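You operate a simulated robot arm through the tools that you are given. There is no shell and no other tool.

You are at the controls of a simulated two-armed robot. One attempt, no reset.

TASK
Feed the press through green until the water runs clear, change to white, and stop when the gauge reaches red.
Fine: green opens before the red valve, white before green shuts.

It is judged by the outcome, as a careful person would: the job done as asked, and still so three seconds after it is handed in. It fails if anything else is knocked over, pushed out of place, dropped, spilled or broken.

THE ROBOT
Two 7-joint arms with fingered hands on one trunk that stands fixed in place. Base frame: the origin is at the foot of the trunk, x ahead of it, y to its left, z up. Units: mm, degrees, N and s.
The left shoulder is at [38, 173, 1330], the right one opposite. With the tool pointing down near the work surface each hand reaches from about 380 to 760 mm from the base axis, measured 20 degrees to its own side. Payload 3.5 kg a hand.
The tool frame of a hand sits at the grasp point between the pads (the TCP): z along the fingers, y along the line on which they close. The tips reach 30 mm beyond it. Largest opening 104 mm; the body of the gripper starts 35 mm behind the TCP. The gripper is a hand of 3 fingers: y runs from the thumb to the fingers, the wrist lies at [-15, -104, -178] in the tool frame.
Orientation is that of the tool frame in the base frame, as [roll, pitch, yaw] about the fixed x, y, z axes, in that order (R = Rz(yaw) Ry(pitch) Rx(roll)). With the fingers straight down and the wrist toward the robot, the tool's x, y and z point along [0, 1, 0], [1, 0, 0] and [0, 0, -1] of the base frame.

THE INTERFACE
- The arms move only by the tool apply_moves. It takes "left_plan", "right_plan" or both (then of equal length, played together; a hand with none holds still); each is one flat list of numbers, 6 for each row, row after row: the shift along the tool's x, y, z in units of 20 mm (1.0 is 20 mm), then the turn, a rotation vector about the tool's x, y, z in units of 5 degrees (1.0 is 5 degrees). In form: [tx, ty, tz, rx, ry, rz, tx, ty, tz, rx, ry, rz, ...]. A call has 1 to 20 rows; each row shifts and turns the commanded pose from where the row before left it, along the tool's axes as they then stand. A call with a number of a shift or a turn outside -1 to 1 is refused whole. Each row takes 0.2 s and may step no farther than 50 mm and 8.6 degrees from the row before; otherwise, the whole call is refused. A pose out of reach is approached as far as the arm can. The call stops where the force on the tool passes 40 N (or 10 N more than at its start, if that is more) or the arm is blocked; 0.2 s more then pass. In this call time passes only in rows, and 0.2 s behind the last. The reply holds the time, the measured pose of the TCP, the force on the tool along the base axes, the opening and the grip force, in the units named above and with some noise, with the torque about the TCP (base axes, N m) and any sound that the robot's microphone picked up, and new pictures: "show" is both (left out), scene, wrist or none (wrist: the cameras of the hands that moved).
- Cameras (640 x 400 px; columns grow to the right, rows downward): "scene" is now at [116.7, -29.5, 1508.9]; the picture's right is [-0.33, -0.94, 0.00], its down [-0.49, 0.17, -0.85] and it looks along [0.81, -0.28, -0.52] (base axes); focal length 315 px, centre (320, 200). "left" rides on the left gripper at [-64, -94, -117] in its tool frame; the picture's right is [-0.72, -0.33, 0.61], its down [0.64, -0.65, 0.40] and it looks along [0.27, 0.68, 0.68] (tool axes); focal length 238 px, centre (320, 200). "right" rides on the right gripper at [64, -94, -117] in its tool frame; the picture's right is [-0.72, 0.33, -0.61], its down [-0.64, -0.65, 0.40] and it looks along [-0.27, 0.68, 0.68] (tool axes); focal length 238 px, centre (320, 200). There is no depth. A picture from a camera that has moved, and an enlarged one, comes with that camera's place and axes in the base frame and with its lens.
- raise_lower(by): slides the trunk up (or, below 0, down) by that many mm; the arms and the scene camera ride with it, the base frame stays. It gives what a move gives, with no picture.
- finger_targets(index, middle, thumb_bend, thumb_turn, hand): sets how far each is bent, from 0 (flat) to 1 (curled in); at 0.3 the hand is open as for a grip, at 0.7 the pads meet at the TCP. One left out holds its place. A second passes; each finger stops where it meets its share of the squeeze, and holds until it gets a number again. It is the only way to open and close the hand. It gives what a move gives, with no picture; readings hold the bend of each and the force on the fingers (four entries, about 0 where the hand has none), thumb and palm. thumb_turn goes from beside the hand (0) to across from the fingers (1), as for a grip.
- aim_head(pan, tilt): turns the head with the scene camera to pan (to the left, within 86 degrees either way) and tilt (down, from -29 to 69), counted from straight ahead of the robot. It gives what a move gives, and a new picture of the scene camera.
- zoom(camera, box): a new picture of the part [left, top, right, bottom] of that camera's present view, enlarged. No time passes.
- close_job(): hands the job in; it is judged then, once.

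Nothing tells you positions but the pictures and the camera data. Unless the task says otherwise, let go and move clear before handing in.

The tools are called by a JSON object that holds its "api" and its "payload". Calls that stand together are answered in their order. apply_moves: Moves the arms, as the interface text tells. Its arguments: {"type":"object","properties":{"left_plan":{"type":"array","items":{"type":"number"}},"right_plan":{"type":"array","items":{"type":"number"}},"show":{"type":"string","enum":["both","scene","wrist","none"]}},"required":[]} The other tools are called the same way: raise_lower (by) slides the trunk up or down; finger_targets (index, middle, thumb_bend, thumb_turn, hand) moves the fingers one by one; aim_head (pan, tilt) turns the head that bears the scene camera; zoom (camera, box) takes an enlarged picture of a part of a camera's view; close_job () hands the job in.

At the start:

```text
t: 0.0
left_eef_pos: [468.8, 30.4, 1359.6]
left_ee_rot: [-179.9, -0.1, 90.1]
left_wrist_force: [0.7, 0.3, 0.5]
left_ft_torque: [-0.06, 0.01, 0.02]
left_opening: 103.5
left_finger_force: 0.2
left_shape: jaw
left_bend: [0.3, 0.3, 0.3, 0.98]
left_finger forces: [0.0, 0.1, 0.1, 0.0, 0.0, 0.1]
right_eef_pos: [384.8, -370.3, 1293.3]
right_ee_rot: [-179.9, 0.1, 90.0]
right_wrist_force: [-0.4, 0.4, -1.0]
right_ft_torque: [-0.02, 0.02, 0.02]
right_opening: 103.6
right_finger_force: 0.1
right_shape: jaw
right_bend: [0.3, 0.3, 0.3, 0.98]
right_finger forces: [0.0, 0.1, 0.1, 0.0, 0.0, 0.0]
trunk travel left (down, up): [-425.0, 329.0]
head pan, tilt: [-19.3, 31.4]
```

scene: 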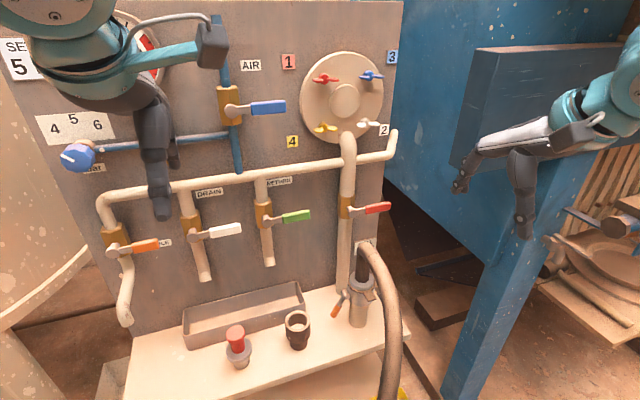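
right: 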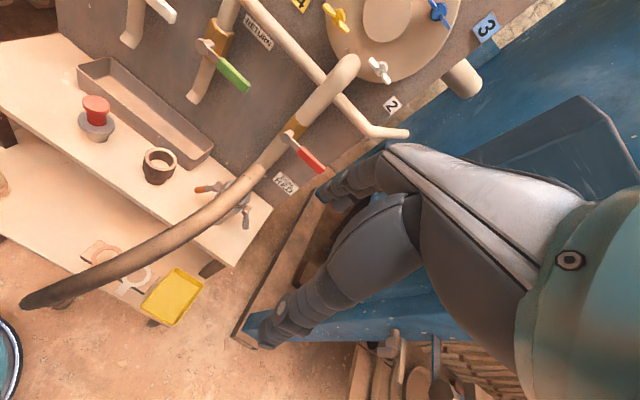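
left: 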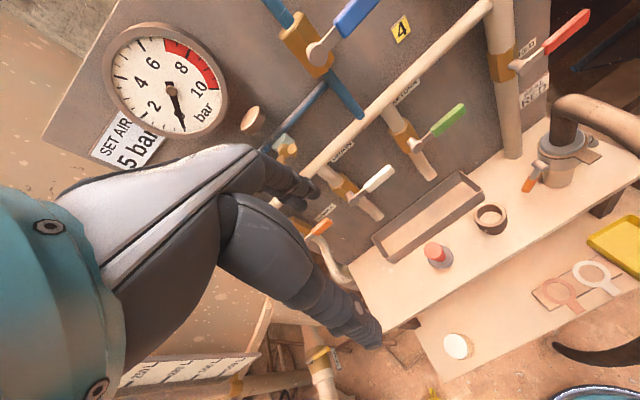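

I see a panel with pipes and coloured lever valves (orange, white, green, red, blue), a gauge with a red sector, a clamp plate with numbered wing bolts, and a hose coupling. I'll look closer at the labels and surroundings before touching anything.

{"api": "zoom", "payload": {"camera": "scene", "box": [80, 160, 400, 360]}}

{"api": "zoom", "payload": {"camera": "scene", "box": [200, 30, 420, 168]}}

{"api": "zoom", "payload": {"camera": "left", "box": [80, 0, 400, 200]}}

{"api": "zoom", "payload": {"camera": "left", "box": [340, 60, 640, 248]}}

{"api": "zoom", "payload": {"camera": "right", "box": [0, 0, 420, 262]}}

{"api": "zoom", "payload": {"camera": "left", "box": [120, 300, 640, 400]}}

```text
2.00 times, centred on (240, 260) of scene
camera zoom: at [116.7, -29.5, 1508.9], right [-0.33, -0.94, 0.0], down [-0.49, 0.17, -0.85], along [0.81, -0.28, -0.52], focal length 630 px, centre (480, 80)
```

zoom: 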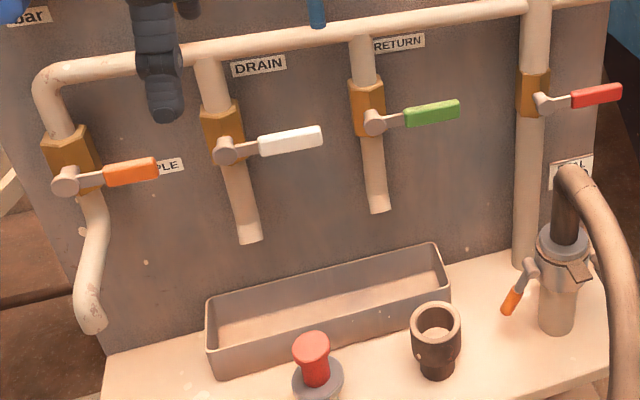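

```text
2.90 times, centred on (310, 99) of scene
camera zoom: at [116.7, -29.5, 1508.9], right [-0.33, -0.94, 0.0], down [-0.49, 0.17, -0.85], along [0.81, -0.28, -0.52], focal length 914 px, centre (349, 493)
```

zoom: 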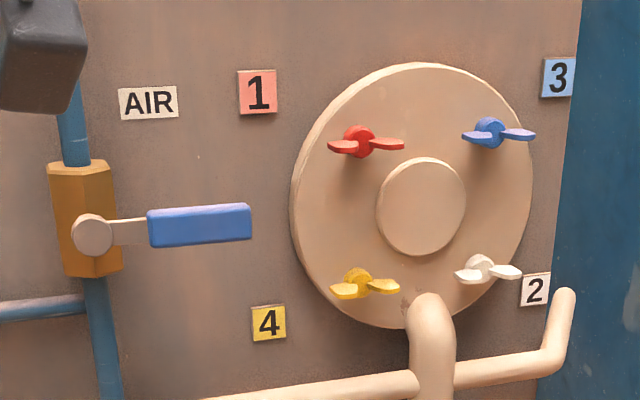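

```text
2.00 times, centred on (240, 100) of left
camera zoom: at [373.7, -34.7, 1477.0], right [-0.33, -0.72, -0.61], down [-0.65, 0.64, -0.4], along [0.68, 0.27, -0.68], focal length 477 px, centre (480, 400)
```

zoom: 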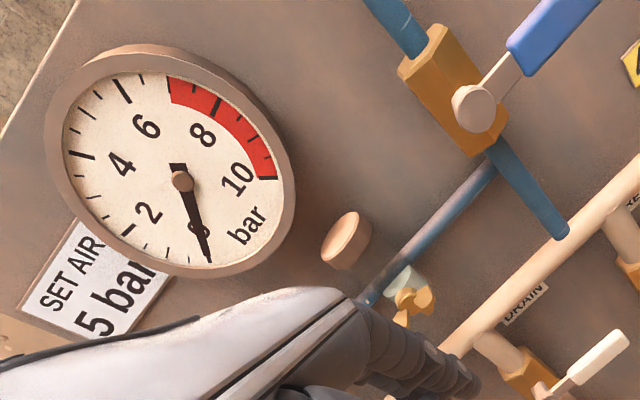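

```text
2.13 times, centred on (490, 154) of left
camera zoom: at [373.7, -34.7, 1477.0], right [-0.33, -0.72, -0.61], down [-0.65, 0.64, -0.4], along [0.68, 0.27, -0.68], focal length 507 px, centre (-42, 298)
```

zoom: 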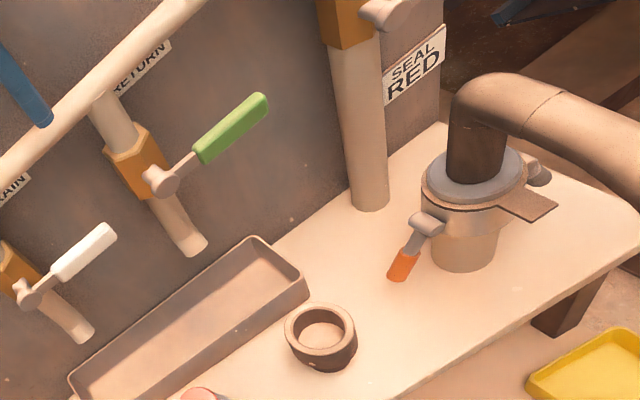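

```text
1.52 times, centred on (210, 131) of right
camera zoom: at [291.2, -306.1, 1409.9], right [0.33, -0.72, 0.61], down [-0.65, -0.64, -0.4], along [0.68, -0.27, -0.68], focal length 363 px, centre (488, 305)
```

zoom: 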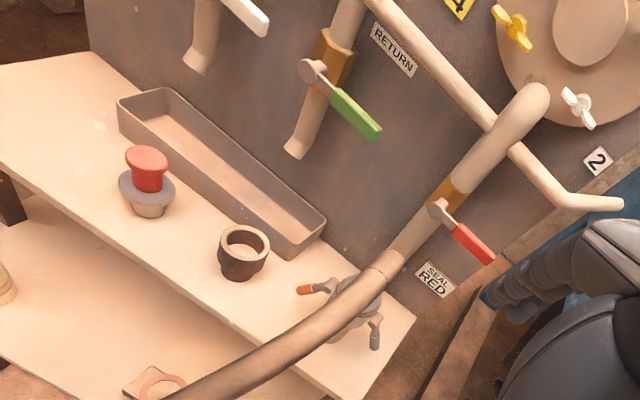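

```text
1.23 times, centred on (380, 350) of left
camera zoom: at [373.7, -34.7, 1477.0], right [-0.33, -0.72, -0.61], down [-0.65, 0.64, -0.4], along [0.68, 0.27, -0.68], focal length 293 px, centre (246, 15)
```

zoom: 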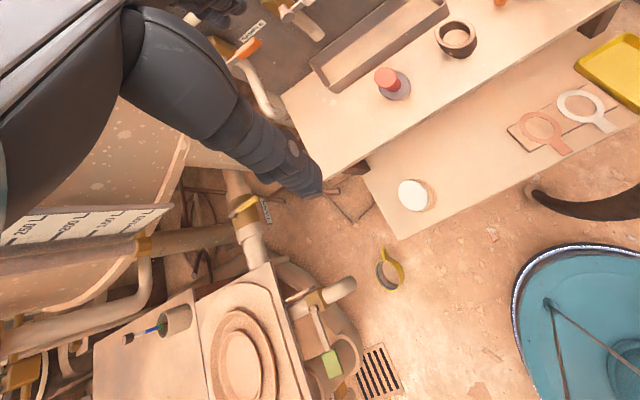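

The layout: green is RETURN, white is DRAIN, orange SAMPLE, red the feed riser, blue AIR; the gauge reads 0 with a note "SET AIR 5 bar" by a regulator knob. I'll turn the head to survey the rest before acting.

{"api": "aim_head", "payload": {"pan": 0, "tilt": 20}}

{"api": "aim_head", "payload": {"pan": 0, "tilt": 60}}

{"api": "aim_head", "payload": {"pan": 50, "tilt": 35}}

{"api": "aim_head", "payload": {"pan": -60, "tilt": 40}}

{"api": "aim_head", "payload": {"pan": -30, "tilt": 60}}

```text
t: 0.8
left_eef_pos: [469.3, 29.2, 1358.2]
left_ee_rot: [-180.0, 0.0, 90.0]
left_wrist_force: [0.6, 0.8, -0.2]
left_ft_torque: [0.01, 0.01, 0.04]
left_opening: 103.8
left_finger_force: 0.0
left_shape: jaw
left_bend: [0.3, 0.3, 0.3, 0.98]
left_finger forces: [0.0, 0.0, 0.0, 0.0, 0.1, 0.0]
right_eef_pos: [384.4, -368.6, 1293.1]
right_ee_rot: [-180.0, 0.0, 90.0]
right_wrist_force: [-0.7, 0.0, 0.4]
right_ft_torque: [0.0, 0.0, -0.02]
right_opening: 103.7
right_finger_force: 0.1
right_shape: jaw
right_bend: [0.3, 0.3, 0.3, 0.98]
right_finger forces: [0.0, 0.0, 0.0, 0.1, 0.0, 0.1]
trunk travel left (down, up): [-425.0, 329.0]
head pan, tilt: [0.0, 20.0]
camera scene: at [125.0, 0.1, 1527.1], right [0.0, -1.0, 0.0], down [-0.34, 0.0, -0.94], along [0.94, 0.0, -0.34], focal length 315 px, centre (320, 200)
```

scene: 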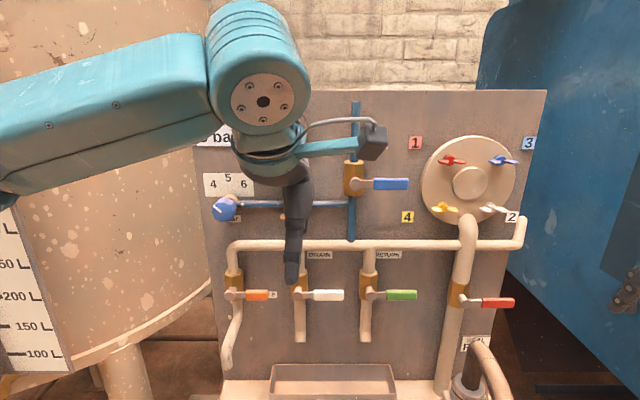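

```text
t: 1.9
left_eef_pos: [468.5, 30.6, 1359.3]
left_ee_rot: [180.0, -0.1, 90.1]
left_wrist_force: [0.8, 0.4, -0.2]
left_ft_torque: [0.04, 0.0, 0.0]
left_opening: 103.7
left_finger_force: 0.1
left_shape: jaw
left_bend: [0.3, 0.3, 0.3, 0.98]
left_finger forces: [0.1, 0.1, 0.0, 0.0, 0.0, 0.1]
right_eef_pos: [385.6, -368.1, 1292.8]
right_ee_rot: [180.0, 0.0, 90.0]
right_wrist_force: [-0.4, 0.3, -0.9]
right_ft_torque: [-0.03, -0.01, 0.03]
right_opening: 103.6
right_finger_force: 0.1
right_shape: jaw
right_bend: [0.3, 0.3, 0.3, 0.98]
right_finger forces: [0.0, 0.0, 0.0, 0.0, 0.1, 0.0]
trunk travel left (down, up): [-425.0, 329.0]
head pan, tilt: [0.0, 60.0]
camera scene: at [98.6, 0.2, 1469.0], right [0.0, -1.0, 0.0], down [-0.87, 0.0, -0.5], along [0.5, 0.0, -0.87], focal length 315 px, centre (320, 200)
```

scene: 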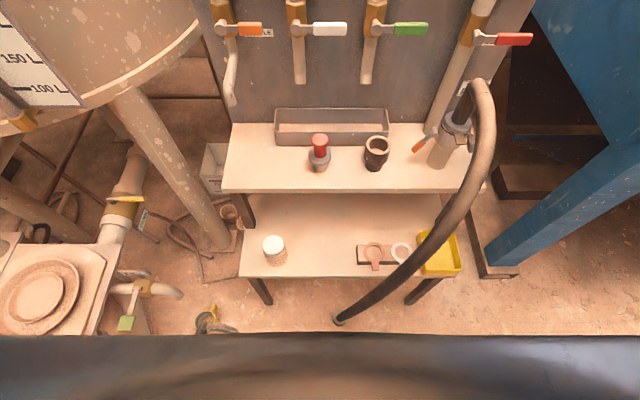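

```text
t: 3.1
left_eef_pos: [469.6, 30.2, 1359.4]
left_ee_rot: [180.0, 0.0, 90.1]
left_wrist_force: [-0.7, 0.7, 0.4]
left_ft_torque: [0.02, -0.02, 0.02]
left_opening: 103.8
left_finger_force: 0.0
left_shape: jaw
left_bend: [0.3, 0.3, 0.3, 0.98]
left_finger forces: [0.0, 0.0, 0.0, 0.0, 0.0, 0.0]
right_eef_pos: [385.3, -369.3, 1293.2]
right_ee_rot: [-180.0, 0.0, 90.0]
right_wrist_force: [0.5, 0.6, 0.2]
right_ft_torque: [0.03, 0.0, 0.0]
right_opening: 103.8
right_finger_force: 0.1
right_shape: jaw
right_bend: [0.3, 0.3, 0.3, 0.98]
right_finger forces: [0.1, 0.0, 0.0, 0.1, 0.0, 0.0]
trunk travel left (down, up): [-425.0, 329.0]
head pan, tilt: [50.0, 35.0]
camera scene: at [88.5, 67.6, 1503.2], right [0.77, -0.64, 0.0], down [-0.37, -0.44, -0.82], along [0.53, 0.63, -0.57], focal length 315 px, centre (320, 200)
```

scene: 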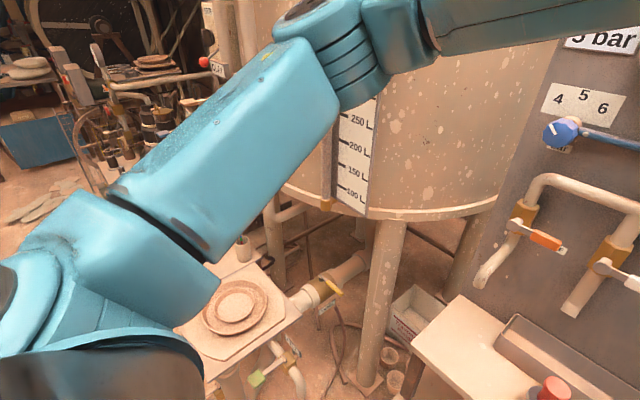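

```text
t: 5.0
left_eef_pos: [468.3, 30.1, 1359.4]
left_ee_rot: [179.8, 0.0, 90.0]
left_wrist_force: [1.5, 0.2, -1.1]
left_ft_torque: [0.01, -0.01, -0.03]
left_opening: 103.1
left_finger_force: 0.0
left_shape: jaw
left_bend: [0.3, 0.3, 0.3, 0.98]
left_finger forces: [0.1, 0.0, 0.0, 0.0, 0.0, 0.0]
right_eef_pos: [385.9, -369.2, 1293.2]
right_ee_rot: [179.9, -0.1, 90.0]
right_wrist_force: [0.9, 0.1, 0.2]
right_ft_torque: [-0.02, 0.01, 0.0]
right_opening: 103.6
right_finger_force: 0.2
right_shape: jaw
right_bend: [0.3, 0.3, 0.3, 0.98]
right_finger forces: [0.0, 0.0, 0.0, 0.0, 0.0, 0.0]
trunk travel left (down, up): [-425.0, 329.0]
head pan, tilt: [-60.0, 40.0]
camera scene: at [74.4, -73.4, 1495.7], right [-0.87, -0.5, 0.0], down [-0.32, 0.56, -0.77], along [0.38, -0.66, -0.64], focal length 315 px, centre (320, 200)
```

scene: 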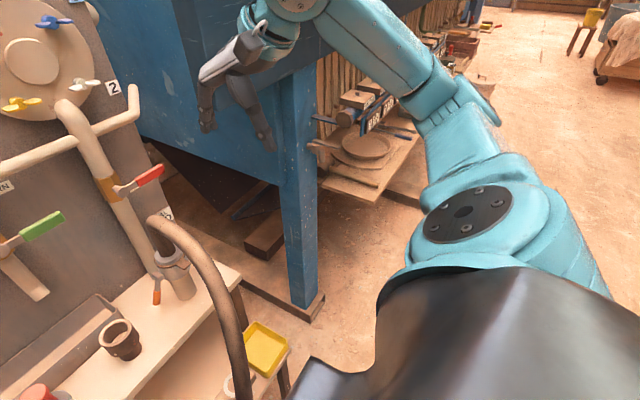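

```text
t: 5.9
left_eef_pos: [468.4, 29.5, 1359.6]
left_ee_rot: [-179.9, 0.0, 90.1]
left_wrist_force: [-1.0, 0.5, 0.3]
left_ft_torque: [0.0, 0.02, 0.0]
left_opening: 103.7
left_finger_force: 0.0
left_shape: jaw
left_bend: [0.3, 0.3, 0.3, 0.98]
left_finger forces: [0.0, 0.0, 0.1, 0.1, 0.0, 0.1]
right_eef_pos: [386.1, -368.9, 1292.7]
right_ee_rot: [-180.0, 0.0, 90.1]
right_wrist_force: [-0.2, 0.2, -0.4]
right_ft_torque: [0.0, 0.01, -0.02]
right_opening: 103.5
right_finger_force: 0.1
right_shape: jaw
right_bend: [0.3, 0.3, 0.3, 0.98]
right_finger forces: [0.1, 0.1, 0.0, 0.0, 0.0, 0.0]
trunk travel left (down, up): [-425.0, 329.0]
head pan, tilt: [-30.0, 60.0]
camera scene: at [89.6, -33.2, 1469.0], right [-0.5, -0.87, 0.0], down [-0.75, 0.43, -0.5], along [0.43, -0.25, -0.87], focal length 315 px, centre (320, 200)
```

scene: 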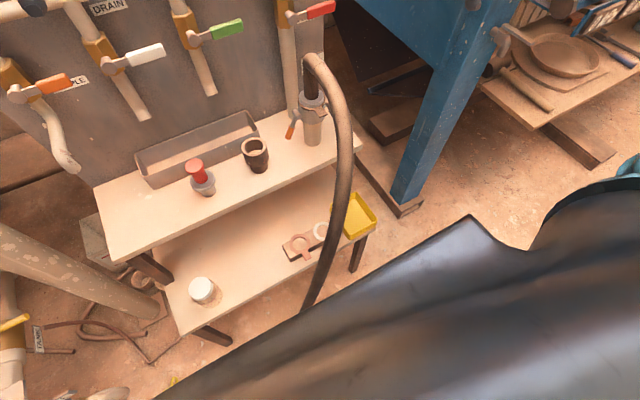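

The valves sit on the panel at about x≈676 with green's hub near (676, −106, 1117), all levers horizontal, which I take to mean closed. Next I'll zoom in on the coupling, the regulator, the plate bolts and the bench objects.

{"api": "zoom", "payload": {"camera": "scene", "box": [240, 40, 400, 140]}}

{"api": "zoom", "payload": {"camera": "scene", "box": [160, 120, 320, 220]}}

{"api": "zoom", "payload": {"camera": "scene", "box": [160, 180, 400, 330]}}

{"api": "zoom", "payload": {"camera": "right", "box": [160, 100, 360, 225]}}

{"api": "aim_head", "payload": {"pan": 20, "tilt": 10}}

```text
4.00 times, centred on (320, 90) of scene
camera zoom: at [89.6, -33.2, 1469.0], right [-0.5, -0.87, 0.0], down [-0.75, 0.43, -0.5], along [0.43, -0.25, -0.87], focal length 1261 px, centre (320, 640)
```

zoom: 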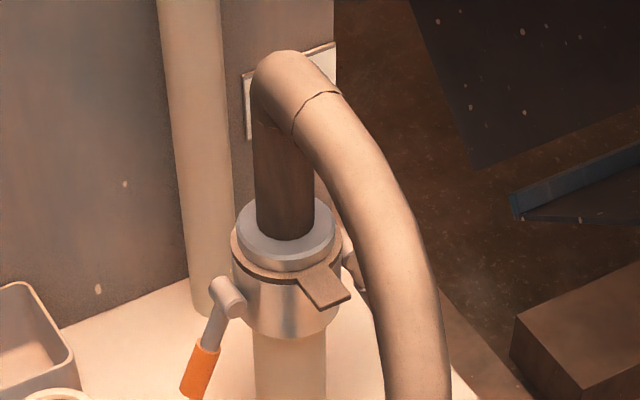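

```text
4.00 times, centred on (240, 170) of scene
camera zoom: at [89.6, -33.2, 1469.0], right [-0.5, -0.87, 0.0], down [-0.75, 0.43, -0.5], along [0.43, -0.25, -0.87], focal length 1261 px, centre (640, 320)
```

zoom: 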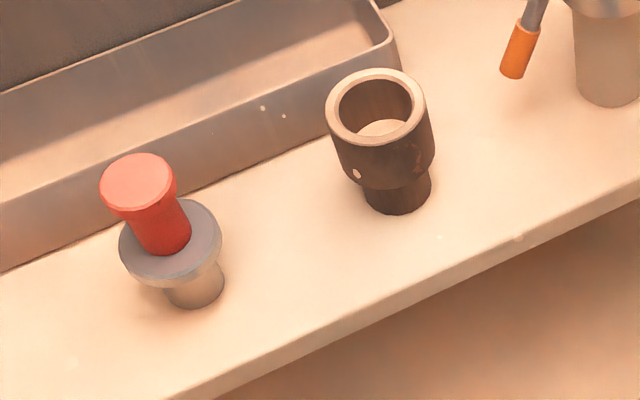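

```text
2.67 times, centred on (280, 255) of scene
camera zoom: at [89.6, -33.2, 1469.0], right [-0.5, -0.87, 0.0], down [-0.75, 0.43, -0.5], along [0.43, -0.25, -0.87], focal length 840 px, centre (427, 53)
```

zoom: 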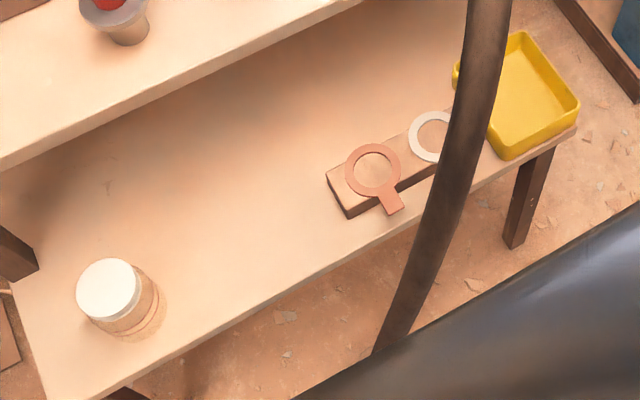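

```text
3.20 times, centred on (260, 162) of right
camera zoom: at [291.2, -306.1, 1409.9], right [0.33, -0.72, 0.61], down [-0.65, -0.64, -0.4], along [0.68, -0.27, -0.68], focal length 763 px, centre (512, 320)
```

zoom: 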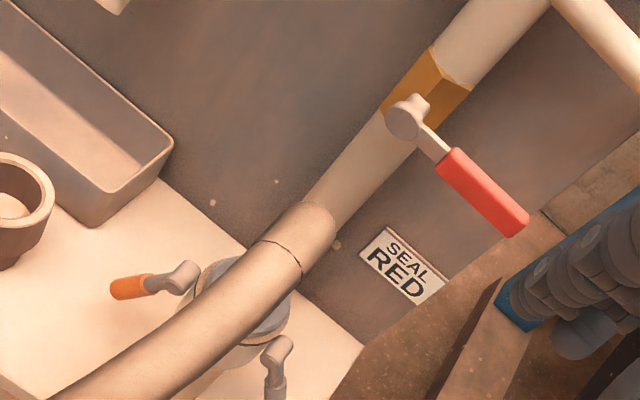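

```text
t: 7.1
left_eef_pos: [468.2, 28.8, 1360.1]
left_ee_rot: [180.0, 0.1, 90.0]
left_wrist_force: [-0.7, 0.2, 0.0]
left_ft_torque: [0.0, 0.01, 0.0]
left_opening: 103.4
left_finger_force: 0.0
left_shape: jaw
left_bend: [0.3, 0.3, 0.3, 0.98]
left_finger forces: [0.0, 0.1, 0.0, 0.0, 0.0, 0.0]
right_eef_pos: [385.2, -368.9, 1293.4]
right_ee_rot: [-179.9, 0.0, 90.0]
right_wrist_force: [-0.3, 0.5, -0.7]
right_ft_torque: [0.0, 0.01, 0.02]
right_opening: 103.5
right_finger_force: 0.1
right_shape: jaw
right_bend: [0.3, 0.3, 0.3, 0.98]
right_finger forces: [0.1, 0.1, 0.0, 0.0, 0.0, 0.1]
trunk travel left (down, up): [-425.0, 329.0]
head pan, tilt: [20.0, 10.0]
camera scene: at [119.3, 31.9, 1543.3], right [0.34, -0.94, 0.0], down [-0.16, -0.06, -0.98], along [0.93, 0.34, -0.17], focal length 315 px, centre (320, 200)
```

scene: 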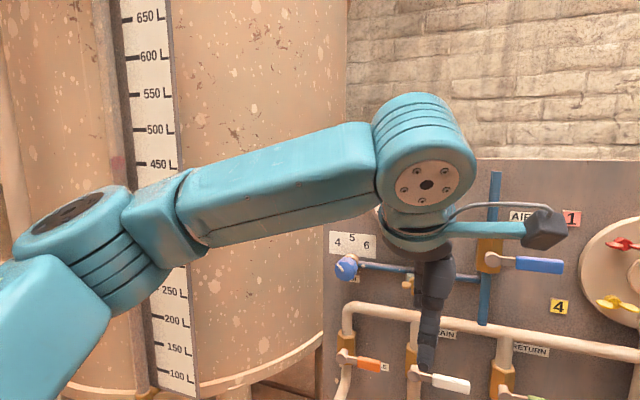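

I'll zoom in on the regulator and the air valve to see whether they're already set.

{"api": "zoom", "payload": {"camera": "scene", "box": [320, 200, 440, 275]}}

{"api": "zoom", "payload": {"camera": "scene", "box": [440, 180, 640, 305]}}

{"api": "zoom", "payload": {"camera": "left", "box": [220, 90, 340, 165]}}

```text
5.33 times, centred on (380, 238) of scene
camera zoom: at [119.3, 31.9, 1543.3], right [0.34, -0.94, 0.0], down [-0.16, -0.06, -0.98], along [0.93, 0.34, -0.17], focal length 1681 px, centre (0, 0)
```

zoom: 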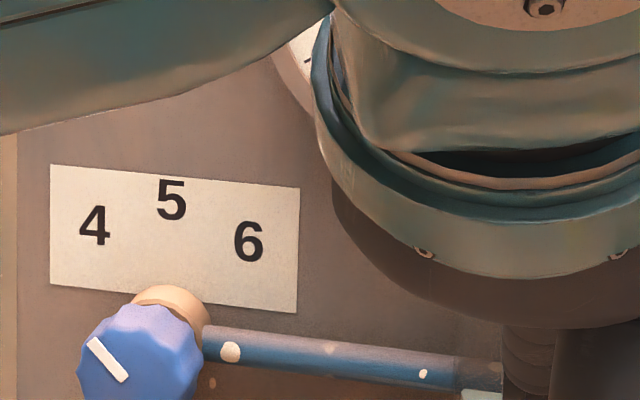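

```text
3.20 times, centred on (540, 242) of scene
camera zoom: at [119.3, 31.9, 1543.3], right [0.34, -0.94, 0.0], down [-0.16, -0.06, -0.98], along [0.93, 0.34, -0.17], focal length 1009 px, centre (-384, 64)
```

zoom: 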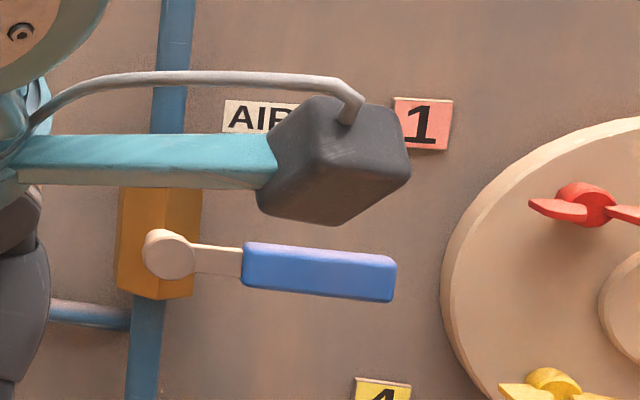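

```text
5.33 times, centred on (280, 128) of left
camera zoom: at [373.7, -34.7, 1477.0], right [-0.33, -0.72, -0.61], down [-0.65, 0.64, -0.4], along [0.68, 0.27, -0.68], focal length 1271 px, centre (533, 587)
```

zoom: 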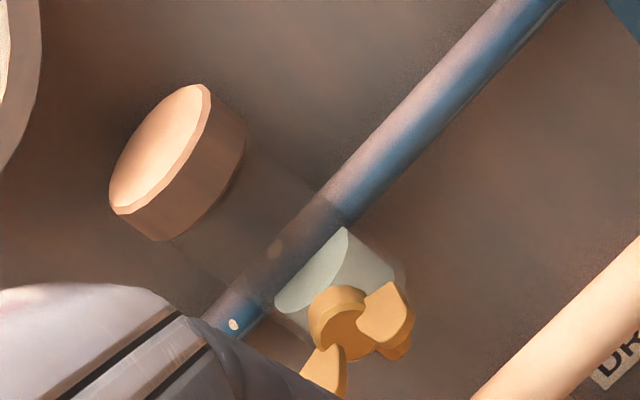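

The air regulator and AIR valve look like a separate blow-down line that isn't part of this request, so I'll leave them alone. I'll face the panel squarely and zoom in on the levers to get precise positions.

{"api": "aim_head", "payload": {"pan": -8, "tilt": 30}}

{"api": "zoom", "payload": {"camera": "scene", "box": [320, 150, 480, 250]}}

{"api": "zoom", "payload": {"camera": "scene", "box": [180, 150, 340, 250]}}

{"api": "zoom", "payload": {"camera": "right", "box": [140, 0, 340, 125]}}

{"api": "zoom", "payload": {"camera": "left", "box": [300, 120, 460, 220]}}

```text
t: 8.0
left_eef_pos: [468.4, 29.3, 1360.4]
left_ee_rot: [180.0, 0.1, 90.1]
left_wrist_force: [0.7, 0.3, -0.2]
left_ft_torque: [0.03, 0.01, -0.01]
left_opening: 103.5
left_finger_force: 0.0
left_shape: jaw
left_bend: [0.3, 0.3, 0.3, 0.98]
left_finger forces: [0.0, 0.0, 0.0, 0.1, 0.1, 0.1]
right_eef_pos: [385.3, -369.6, 1293.6]
right_ee_rot: [180.0, 0.0, 90.0]
right_wrist_force: [-0.6, 0.5, 0.3]
right_ft_torque: [0.02, 0.0, -0.01]
right_opening: 103.4
right_finger_force: 0.1
right_shape: jaw
right_bend: [0.3, 0.3, 0.3, 0.98]
right_finger forces: [0.0, 0.1, 0.0, 0.0, 0.1, 0.0]
trunk travel left (down, up): [-425.0, 329.0]
head pan, tilt: [-8.0, 30.0]
camera scene: at [121.5, -12.3, 1511.1], right [-0.14, -0.99, 0.0], down [-0.49, 0.07, -0.87], along [0.86, -0.12, -0.5], focal length 315 px, centre (320, 200)
```

scene: 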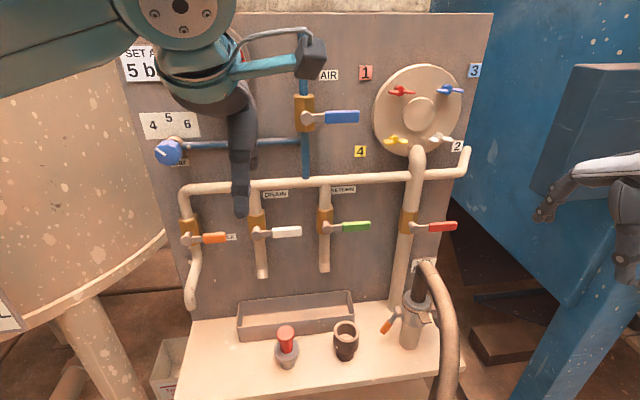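

```text
4.00 times, centred on (400, 200) of scene
camera zoom: at [121.5, -12.3, 1511.1], right [-0.14, -0.99, 0.0], down [-0.49, 0.07, -0.87], along [0.86, -0.12, -0.5], focal length 1261 px, centre (0, 200)
```

zoom: 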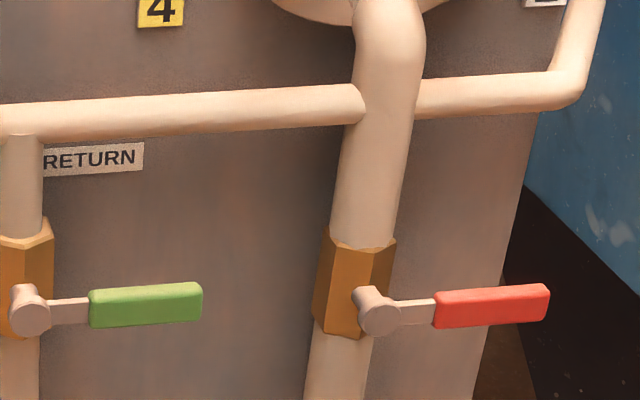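

```text
4.00 times, centred on (260, 200) of scene
camera zoom: at [121.5, -12.3, 1511.1], right [-0.14, -0.99, 0.0], down [-0.49, 0.07, -0.87], along [0.86, -0.12, -0.5], focal length 1261 px, centre (560, 200)
```

zoom: 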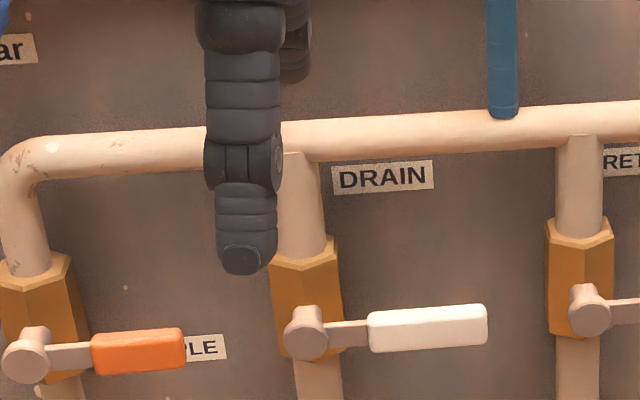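

```text
3.20 times, centred on (240, 62) of right
camera zoom: at [291.2, -306.1, 1409.9], right [0.33, -0.72, 0.61], down [-0.65, -0.64, -0.4], along [0.68, -0.27, -0.68], focal length 763 px, centre (576, 640)
```

zoom: 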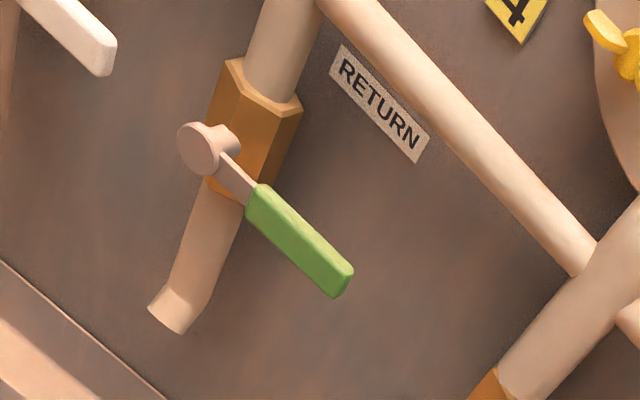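

```text
4.00 times, centred on (380, 170) of left
camera zoom: at [373.7, -34.7, 1477.0], right [-0.33, -0.72, -0.61], down [-0.65, 0.64, -0.4], along [0.68, 0.27, -0.68], focal length 953 px, centre (80, 320)
```

zoom: 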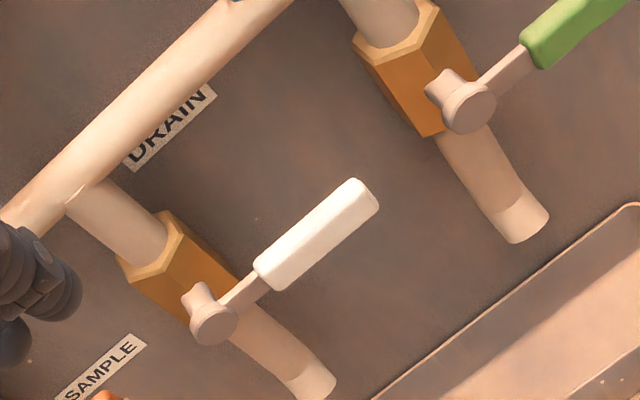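

I've located the lever hubs: white ≈ (668, 45, 1120), green ≈ (668, −105, 1120) and red ≈ (668, −305, 1100). Each is about 95 mm long, points to −y and stands about 75 mm off the panel. I'll lower the trunk a little so the arms reach better and the gauge stays in view, then turn both hands to point at the panel.

{"api": "raise_lower", "payload": {"by": -120}}

{"api": "apply_moves", "payload": {"left_plan": [0, 0.5, 0, -1, 0, 0, 0, 0.5, 0, -1, 0, 0, 0, 0, 0, -1, 0, 0, 0, 0, 0, -1, 0, 0, 0, 0, 0, -1, 0, 0, 0, 0, 0, -1, 0, 0, 0, 0, 0, -1, 0, 0, 0, 0, 0, -1, 0, 0, 0, 0, 0, -1, 0, 0], "right_plan": [0, 1, 0, -1, 0, 0, 0, 1, 0, -1, 0, 0, 0, 1, 0, -1, 0, 0, 0, 1, 0, -1, 0, 0, 0, 1, 0, -1, 0, 0, 0, 0, 0, -1, 0, 0, 0, 0, 0, -1, 0, 0, 0, 0, 0, -1, 0, 0, 0, 0, 0, -1, 0, 0]}}

```text
t: 9.5
left_eef_pos: [468.7, 29.9, 1239.5]
left_ee_rot: [-179.9, 0.0, 90.1]
left_wrist_force: [-0.3, 1.0, 0.8]
left_ft_torque: [0.01, 0.02, 0.0]
left_opening: 103.7
left_finger_force: 0.0
left_shape: jaw
left_bend: [0.3, 0.3, 0.3, 0.98]
left_finger forces: [0.1, 0.0, 0.1, 0.0, 0.0, 0.0]
right_eef_pos: [384.0, -369.1, 1173.2]
right_ee_rot: [179.9, 0.0, 90.1]
right_wrist_force: [-0.4, -0.4, 0.9]
right_ft_torque: [0.02, -0.03, 0.01]
right_opening: 103.5
right_finger_force: 0.0
right_shape: jaw
right_bend: [0.3, 0.3, 0.3, 0.98]
right_finger forces: [0.0, 0.0, 0.1, 0.0, 0.0, 0.0]
trunk travel left (down, up): [-305.0, 449.0]
head pan, tilt: [-8.0, 30.0]
```

```text
t: 11.5
left_eef_pos: [489.0, 29.2, 1239.8]
left_ee_rot: [134.8, 0.0, 90.1]
left_wrist_force: [0.2, 0.5, -0.1]
left_ft_torque: [-0.01, 0.02, 0.0]
left_opening: 103.9
left_finger_force: 0.1
left_shape: jaw
left_bend: [0.3, 0.3, 0.3, 0.98]
left_finger forces: [0.0, 0.1, 0.0, 0.0, 0.1, 0.0]
right_eef_pos: [484.1, -368.4, 1190.1]
right_ee_rot: [135.0, -0.1, 90.1]
right_wrist_force: [-0.7, -0.1, 0.8]
right_ft_torque: [-0.01, 0.0, 0.01]
right_opening: 103.7
right_finger_force: 0.1
right_shape: jaw
right_bend: [0.3, 0.3, 0.3, 0.98]
right_finger forces: [0.0, 0.0, 0.0, 0.1, 0.0, 0.0]
trunk travel left (down, up): [-305.0, 449.0]
head pan, tilt: [-8.0, 30.0]
camera scene: at [156.1, -12.7, 1389.7], right [-0.14, -0.99, 0.0], down [-0.5, 0.07, -0.87], along [0.86, -0.12, -0.5], focal length 315 px, centre (320, 200)
camera right: at [334.7, -306.3, 1206.2], right [-0.2, -0.72, 0.66], down [-0.17, -0.64, -0.75], along [0.96, -0.27, 0.0], focal length 238 px, centre (320, 200)
camera left: at [338.8, -35.0, 1256.8], right [0.2, -0.72, -0.66], down [-0.18, 0.64, -0.75], along [0.96, 0.27, 0.0], focal length 238 px, centre (320, 200)
```

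scene: 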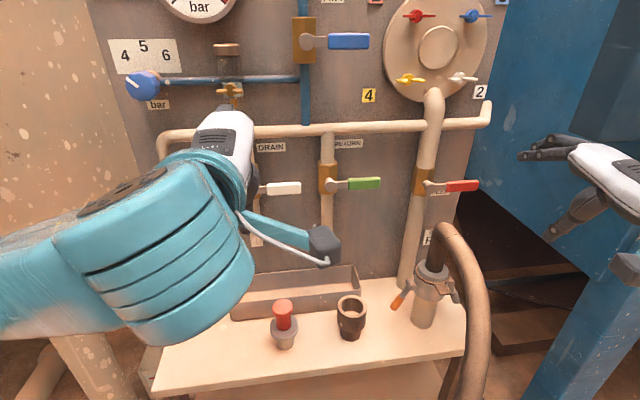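
right: 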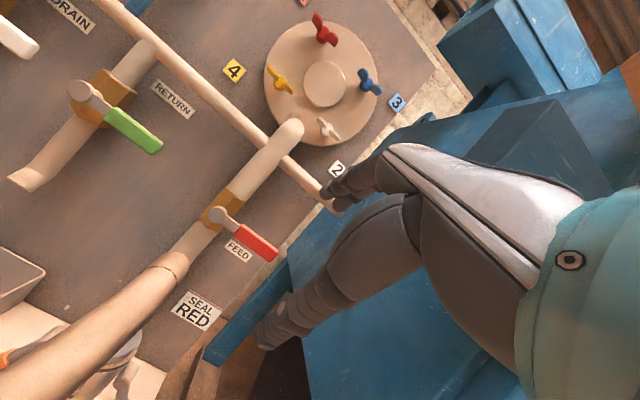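
left: 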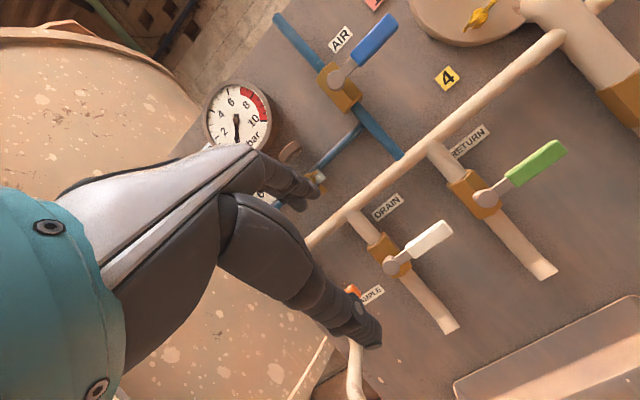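

The red lever is labelled FEED, which confirms it is the feed valve. I'll finish turning both hands to point straight at the panel.

{"api": "apply_moves", "payload": {"left_plan": [0, 0, 0, -1, 0, 0, 0, 0, 0, -1, 0, 0, 0, 0, 0, -1, 0, 0, 0, 0, 0, -1, 0, 0, 0, 0, 0, -1, 0, 0, 0, 0, 0, -1, 0, 0, 0, 0, 0, -1, 0, 0, 0, 0, 0, -1, 0, 0, 0, 0, 0, -1, 0, 0], "right_plan": [0, 0, 0, -1, 0, 0, 0, 0, 0, -1, 0, 0, 0, 0, 0, -1, 0, 0, 0, 0, 0, -1, 0, 0, 0, 0, 0, -1, 0, 0, 0, 0, 0, -1, 0, 0, 0, 0, 0, -1, 0, 0, 0, 0, 0, -1, 0, 0, 0, 0, 0, -1, 0, 0]}}

{"api": "finger_targets", "payload": {"hand": "right", "index": 0.7, "middle": 0.7, "thumb_bend": 0.7, "thumb_turn": 1}}

{"api": "finger_targets", "payload": {"hand": "left", "index": 0.7, "middle": 0.7, "thumb_bend": 0.7, "thumb_turn": 1}}

{"api": "aim_head", "payload": {"pan": -8, "tilt": 15}}

{"api": "zoom", "payload": {"camera": "right", "box": [0, 0, 640, 400]}}

{"api": "zoom", "payload": {"camera": "left", "box": [0, 0, 640, 400]}}

```text
t: 13.5
left_eef_pos: [489.5, 29.8, 1240.6]
left_ee_rot: [89.9, 0.0, 90.0]
left_wrist_force: [1.0, 0.1, -0.5]
left_ft_torque: [0.0, 0.01, 0.01]
left_opening: 103.7
left_finger_force: 0.2
left_shape: jaw
left_bend: [0.3, 0.3, 0.3, 0.98]
left_finger forces: [0.0, 0.0, 0.0, 0.1, 0.0, 0.1]
right_eef_pos: [482.4, -369.2, 1189.8]
right_ee_rot: [90.0, 0.0, 90.2]
right_wrist_force: [-0.4, 1.8, 0.0]
right_ft_torque: [-0.01, 0.02, -0.01]
right_opening: 103.9
right_finger_force: 0.0
right_shape: jaw
right_bend: [0.3, 0.3, 0.3, 0.98]
right_finger forces: [0.1, 0.0, 0.0, 0.0, 0.0, 0.0]
trunk travel left (down, up): [-305.0, 449.0]
head pan, tilt: [-8.0, 30.0]
camera scene: at [155.9, -12.5, 1389.7], right [-0.14, -0.99, 0.0], down [-0.5, 0.07, -0.87], along [0.86, -0.12, -0.5], focal length 315 px, centre (320, 200)
camera right: at [365.9, -306.3, 1095.8], right [-0.61, -0.72, 0.33], down [0.41, -0.64, -0.65], along [0.68, -0.27, 0.68], focal length 238 px, centre (320, 200)
camera left: at [371.5, -35.0, 1147.0], right [0.61, -0.72, -0.33], down [0.4, 0.64, -0.65], along [0.68, 0.27, 0.69], focal length 238 px, centre (320, 200)
```

scene: 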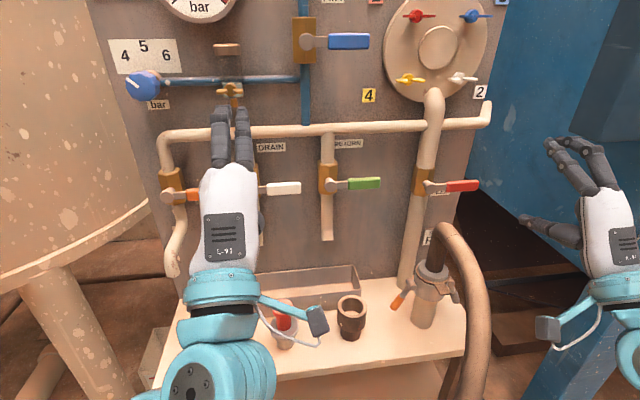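
right: 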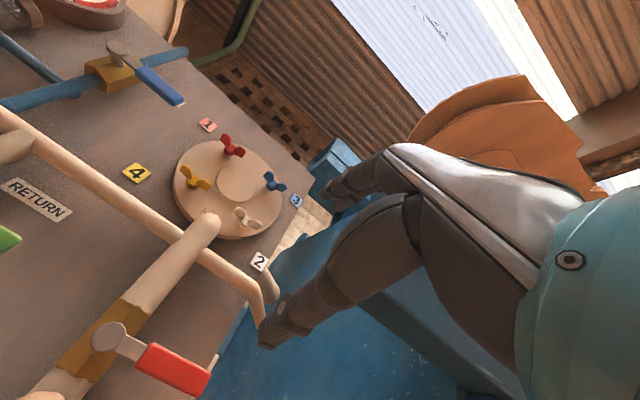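
left: 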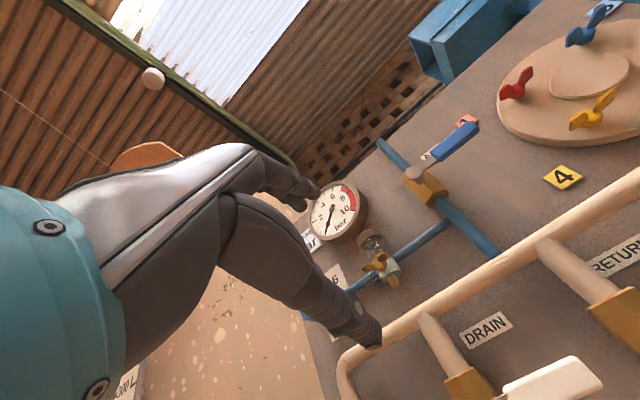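

```text
t: 14.5
left_eef_pos: [489.9, 29.9, 1239.8]
left_ee_rot: [90.0, 0.0, 90.1]
left_wrist_force: [-0.2, 0.2, 0.2]
left_ft_torque: [-0.01, 0.04, -0.04]
left_opening: 103.5
left_finger_force: 0.0
left_shape: jaw
left_bend: [0.3, 0.3, 0.3, 0.98]
left_finger forces: [0.0, 0.0, 0.0, 0.0, 0.0, 0.0]
right_eef_pos: [482.4, -368.2, 1190.2]
right_ee_rot: [90.0, 0.0, 90.0]
right_wrist_force: [0.1, -0.6, 0.1]
right_ft_torque: [0.02, 0.01, -0.02]
right_opening: 1.8
right_finger_force: 0.1
right_shape: fingers
right_bend: [0.7, 0.7, 0.7, 1.0]
right_finger forces: [0.1, 0.1, 0.0, 0.0, 0.0, 0.0]
trunk travel left (down, up): [-305.0, 449.0]
head pan, tilt: [-8.0, 30.0]
```

```text
t: 15.5
left_eef_pos: [488.9, 27.9, 1239.9]
left_ee_rot: [90.0, 0.0, 90.0]
left_wrist_force: [-0.7, 0.4, -0.6]
left_ft_torque: [0.03, -0.01, 0.0]
left_opening: 1.6
left_finger_force: 0.0
left_shape: fingers
left_bend: [0.7, 0.7, 0.7, 1.0]
left_finger forces: [0.0, 0.0, 0.0, 0.0, 0.0, 0.1]
right_eef_pos: [483.0, -369.0, 1190.0]
right_ee_rot: [89.9, 0.0, 90.0]
right_wrist_force: [-0.3, -0.3, 0.0]
right_ft_torque: [0.0, -0.05, 0.04]
right_opening: 1.8
right_finger_force: 0.1
right_shape: fingers
right_bend: [0.7, 0.7, 0.7, 1.0]
right_finger forces: [0.1, 0.1, 0.1, 0.1, 0.1, 0.0]
trunk travel left (down, up): [-305.0, 449.0]
head pan, tilt: [-8.0, 30.0]
```

```text
t: 16.3
left_eef_pos: [489.1, 31.1, 1239.9]
left_ee_rot: [90.0, -0.1, 90.1]
left_wrist_force: [0.3, -0.4, -0.6]
left_ft_torque: [-0.02, 0.0, 0.0]
left_opening: 1.7
left_finger_force: 0.0
left_shape: fingers
left_bend: [0.7, 0.7, 0.7, 1.0]
left_finger forces: [0.0, 0.1, 0.1, 0.1, 0.1, 0.0]
right_eef_pos: [482.2, -369.5, 1190.2]
right_ee_rot: [90.0, 0.0, 90.1]
right_wrist_force: [0.4, 0.2, 0.8]
right_ft_torque: [0.02, 0.01, 0.03]
right_opening: 1.8
right_finger_force: 0.1
right_shape: fingers
right_bend: [0.7, 0.7, 0.7, 1.0]
right_finger forces: [0.0, 0.1, 0.0, 0.0, 0.0, 0.0]
trunk travel left (down, up): [-305.0, 449.0]
head pan, tilt: [-8.0, 15.0]
camera scene: at [158.7, -12.8, 1413.9], right [-0.14, -0.99, 0.0], down [-0.26, 0.04, -0.97], along [0.96, -0.13, -0.26], focal length 315 px, centre (320, 200)
```

scene: 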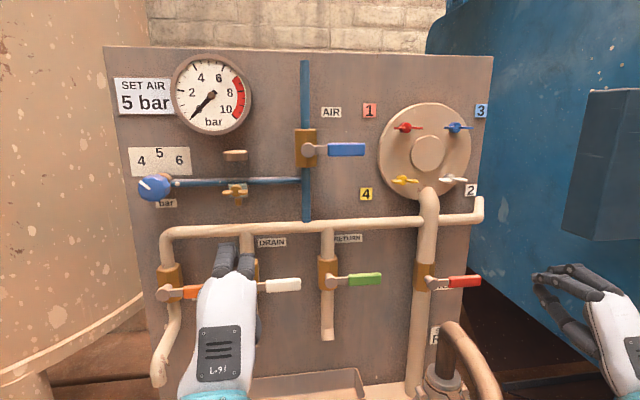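

```text
1.00 times, centred on (320, 200) of right (not enlarged: the box is as wide or as high as the picture)
camera zoom: at [365.7, -306.0, 1096.1], right [-0.61, -0.72, 0.33], down [0.4, -0.64, -0.65], along [0.68, -0.27, 0.68], focal length 238 px, centre (320, 200)
```

zoom: 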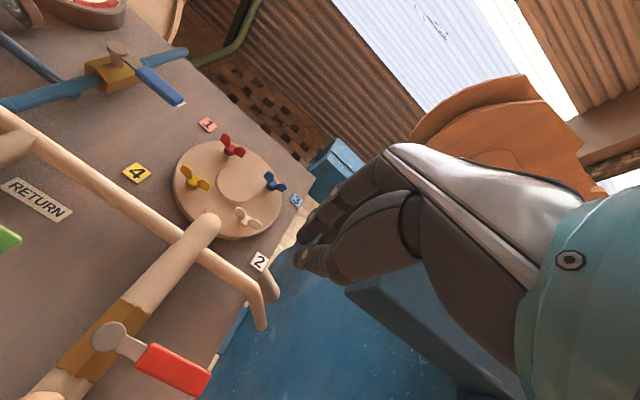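

```text
1.00 times, centred on (320, 200) of left (not enlarged: the box is as wide or as high as the picture)
camera zoom: at [371.3, -34.8, 1147.2], right [0.61, -0.72, -0.33], down [0.4, 0.64, -0.65], along [0.68, 0.27, 0.68], focal length 238 px, centre (320, 200)
```

zoom: 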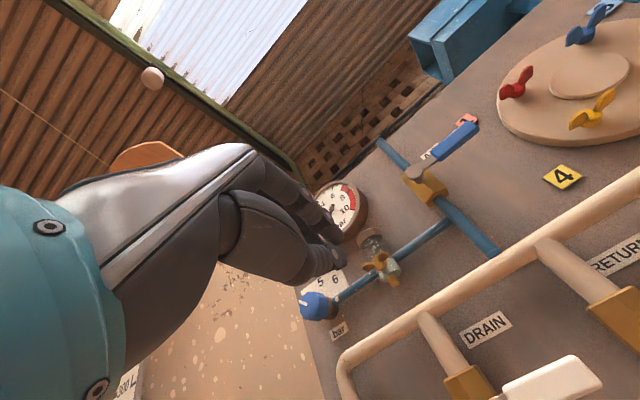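

Both hands now point at the panel with fingers pinched into a blunt probe. The hose arches toward the robot near (480–620, −300, 1050), so the right hand needs its wrist and camera kept off that side. I'll roll the right hand, and bring the left hand to the underside of the green lever, still well clear of it.

{"api": "apply_moves", "payload": {"left_plan": [-1, 0, 0, 0, 0, 0, -1, 0, 0, 0, 0, 0, -1, -1, 0, 0, 0, 0, -1, -1, 0, 0, 0, 0, -1, -1, 0, 0, 0, 0, -1, -1, 0, 0, 0, 0, -1, -1, 0, 0, 0, 0, -1, -1, 0, 0, 0, 0, -1, -1, 0, 0, 0, 0, -1, -0.9, 0, 0, 0, 0], "right_plan": [0, 0, 0, 0, 0, -1, 0, 0, 0, 0, 0, -1, 0, 0, 0, 0, 0, -1, 0, 0, 0, 0, 0, -1, 0, 0, 0, 0, 0, -1, 0, 0, 0, 0, 0, -1, 0, 0, 0, 0, 0, -1, 0, 0, 0, 0, 0, -1, 0, 0, 0, 0, 0, -1, 0, 0, 0, 0, 0, -1]}}

```text
t: 18.7
left_eef_pos: [511.9, -132.9, 1044.9]
left_ee_rot: [89.7, -5.5, 93.2]
left_wrist_force: [-0.5, -0.4, -0.2]
left_ft_torque: [-0.01, -0.01, 0.0]
left_opening: 1.8
left_finger_force: 0.1
left_shape: fingers
left_bend: [0.7, 0.7, 0.7, 1.0]
left_finger forces: [0.0, 0.0, 0.0, 0.0, 0.0, 0.0]
right_eef_pos: [484.2, -368.8, 1191.2]
right_ee_rot: [90.0, 50.1, 89.9]
right_wrist_force: [0.7, -0.3, -0.2]
right_ft_torque: [0.06, 0.01, 0.03]
right_opening: 1.7
right_finger_force: 0.0
right_shape: fingers
right_bend: [0.7, 0.7, 0.7, 1.0]
right_finger forces: [0.0, 0.0, 0.0, 0.0, 0.0, 0.0]
trunk travel left (down, up): [-305.0, 449.0]
head pan, tilt: [-8.0, 15.0]
stopped in row 10 (left hand): the arm was blocked; the commanded pose is now the measured one
camera scene: at [158.6, -12.8, 1414.0], right [-0.14, -0.99, 0.0], down [-0.26, 0.04, -0.97], along [0.96, -0.13, -0.26], focal length 315 px, centre (320, 200)
camera right: at [366.2, -400.8, 1080.8], right [-0.61, -0.21, 0.76], down [0.4, -0.91, 0.07], along [0.68, 0.35, 0.65], focal length 238 px, centre (320, 200)
camera left: at [397.4, -193.6, 944.7], right [0.65, -0.65, -0.39], down [0.37, 0.72, -0.59], along [0.66, 0.24, 0.71], focal length 238 px, centre (320, 200)
```

scene: 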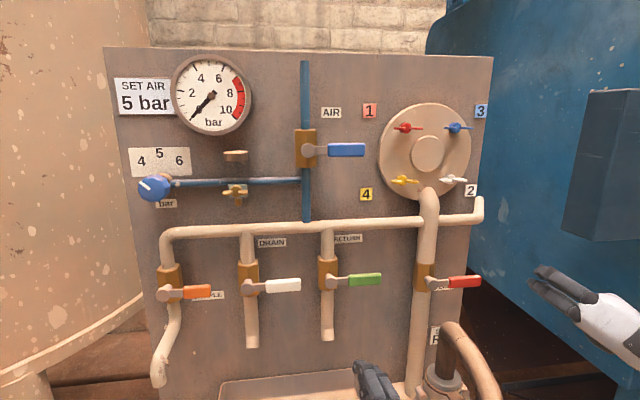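
right: 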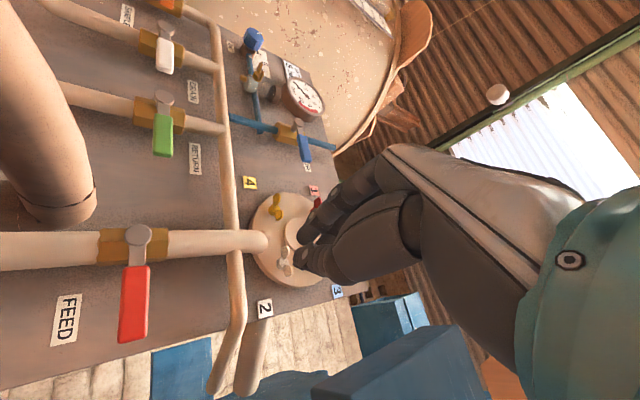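
left: 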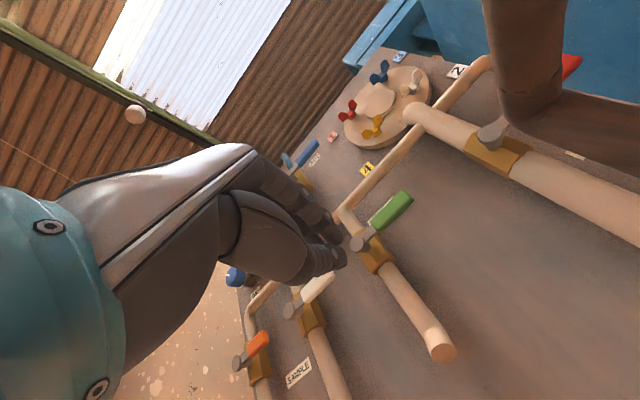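

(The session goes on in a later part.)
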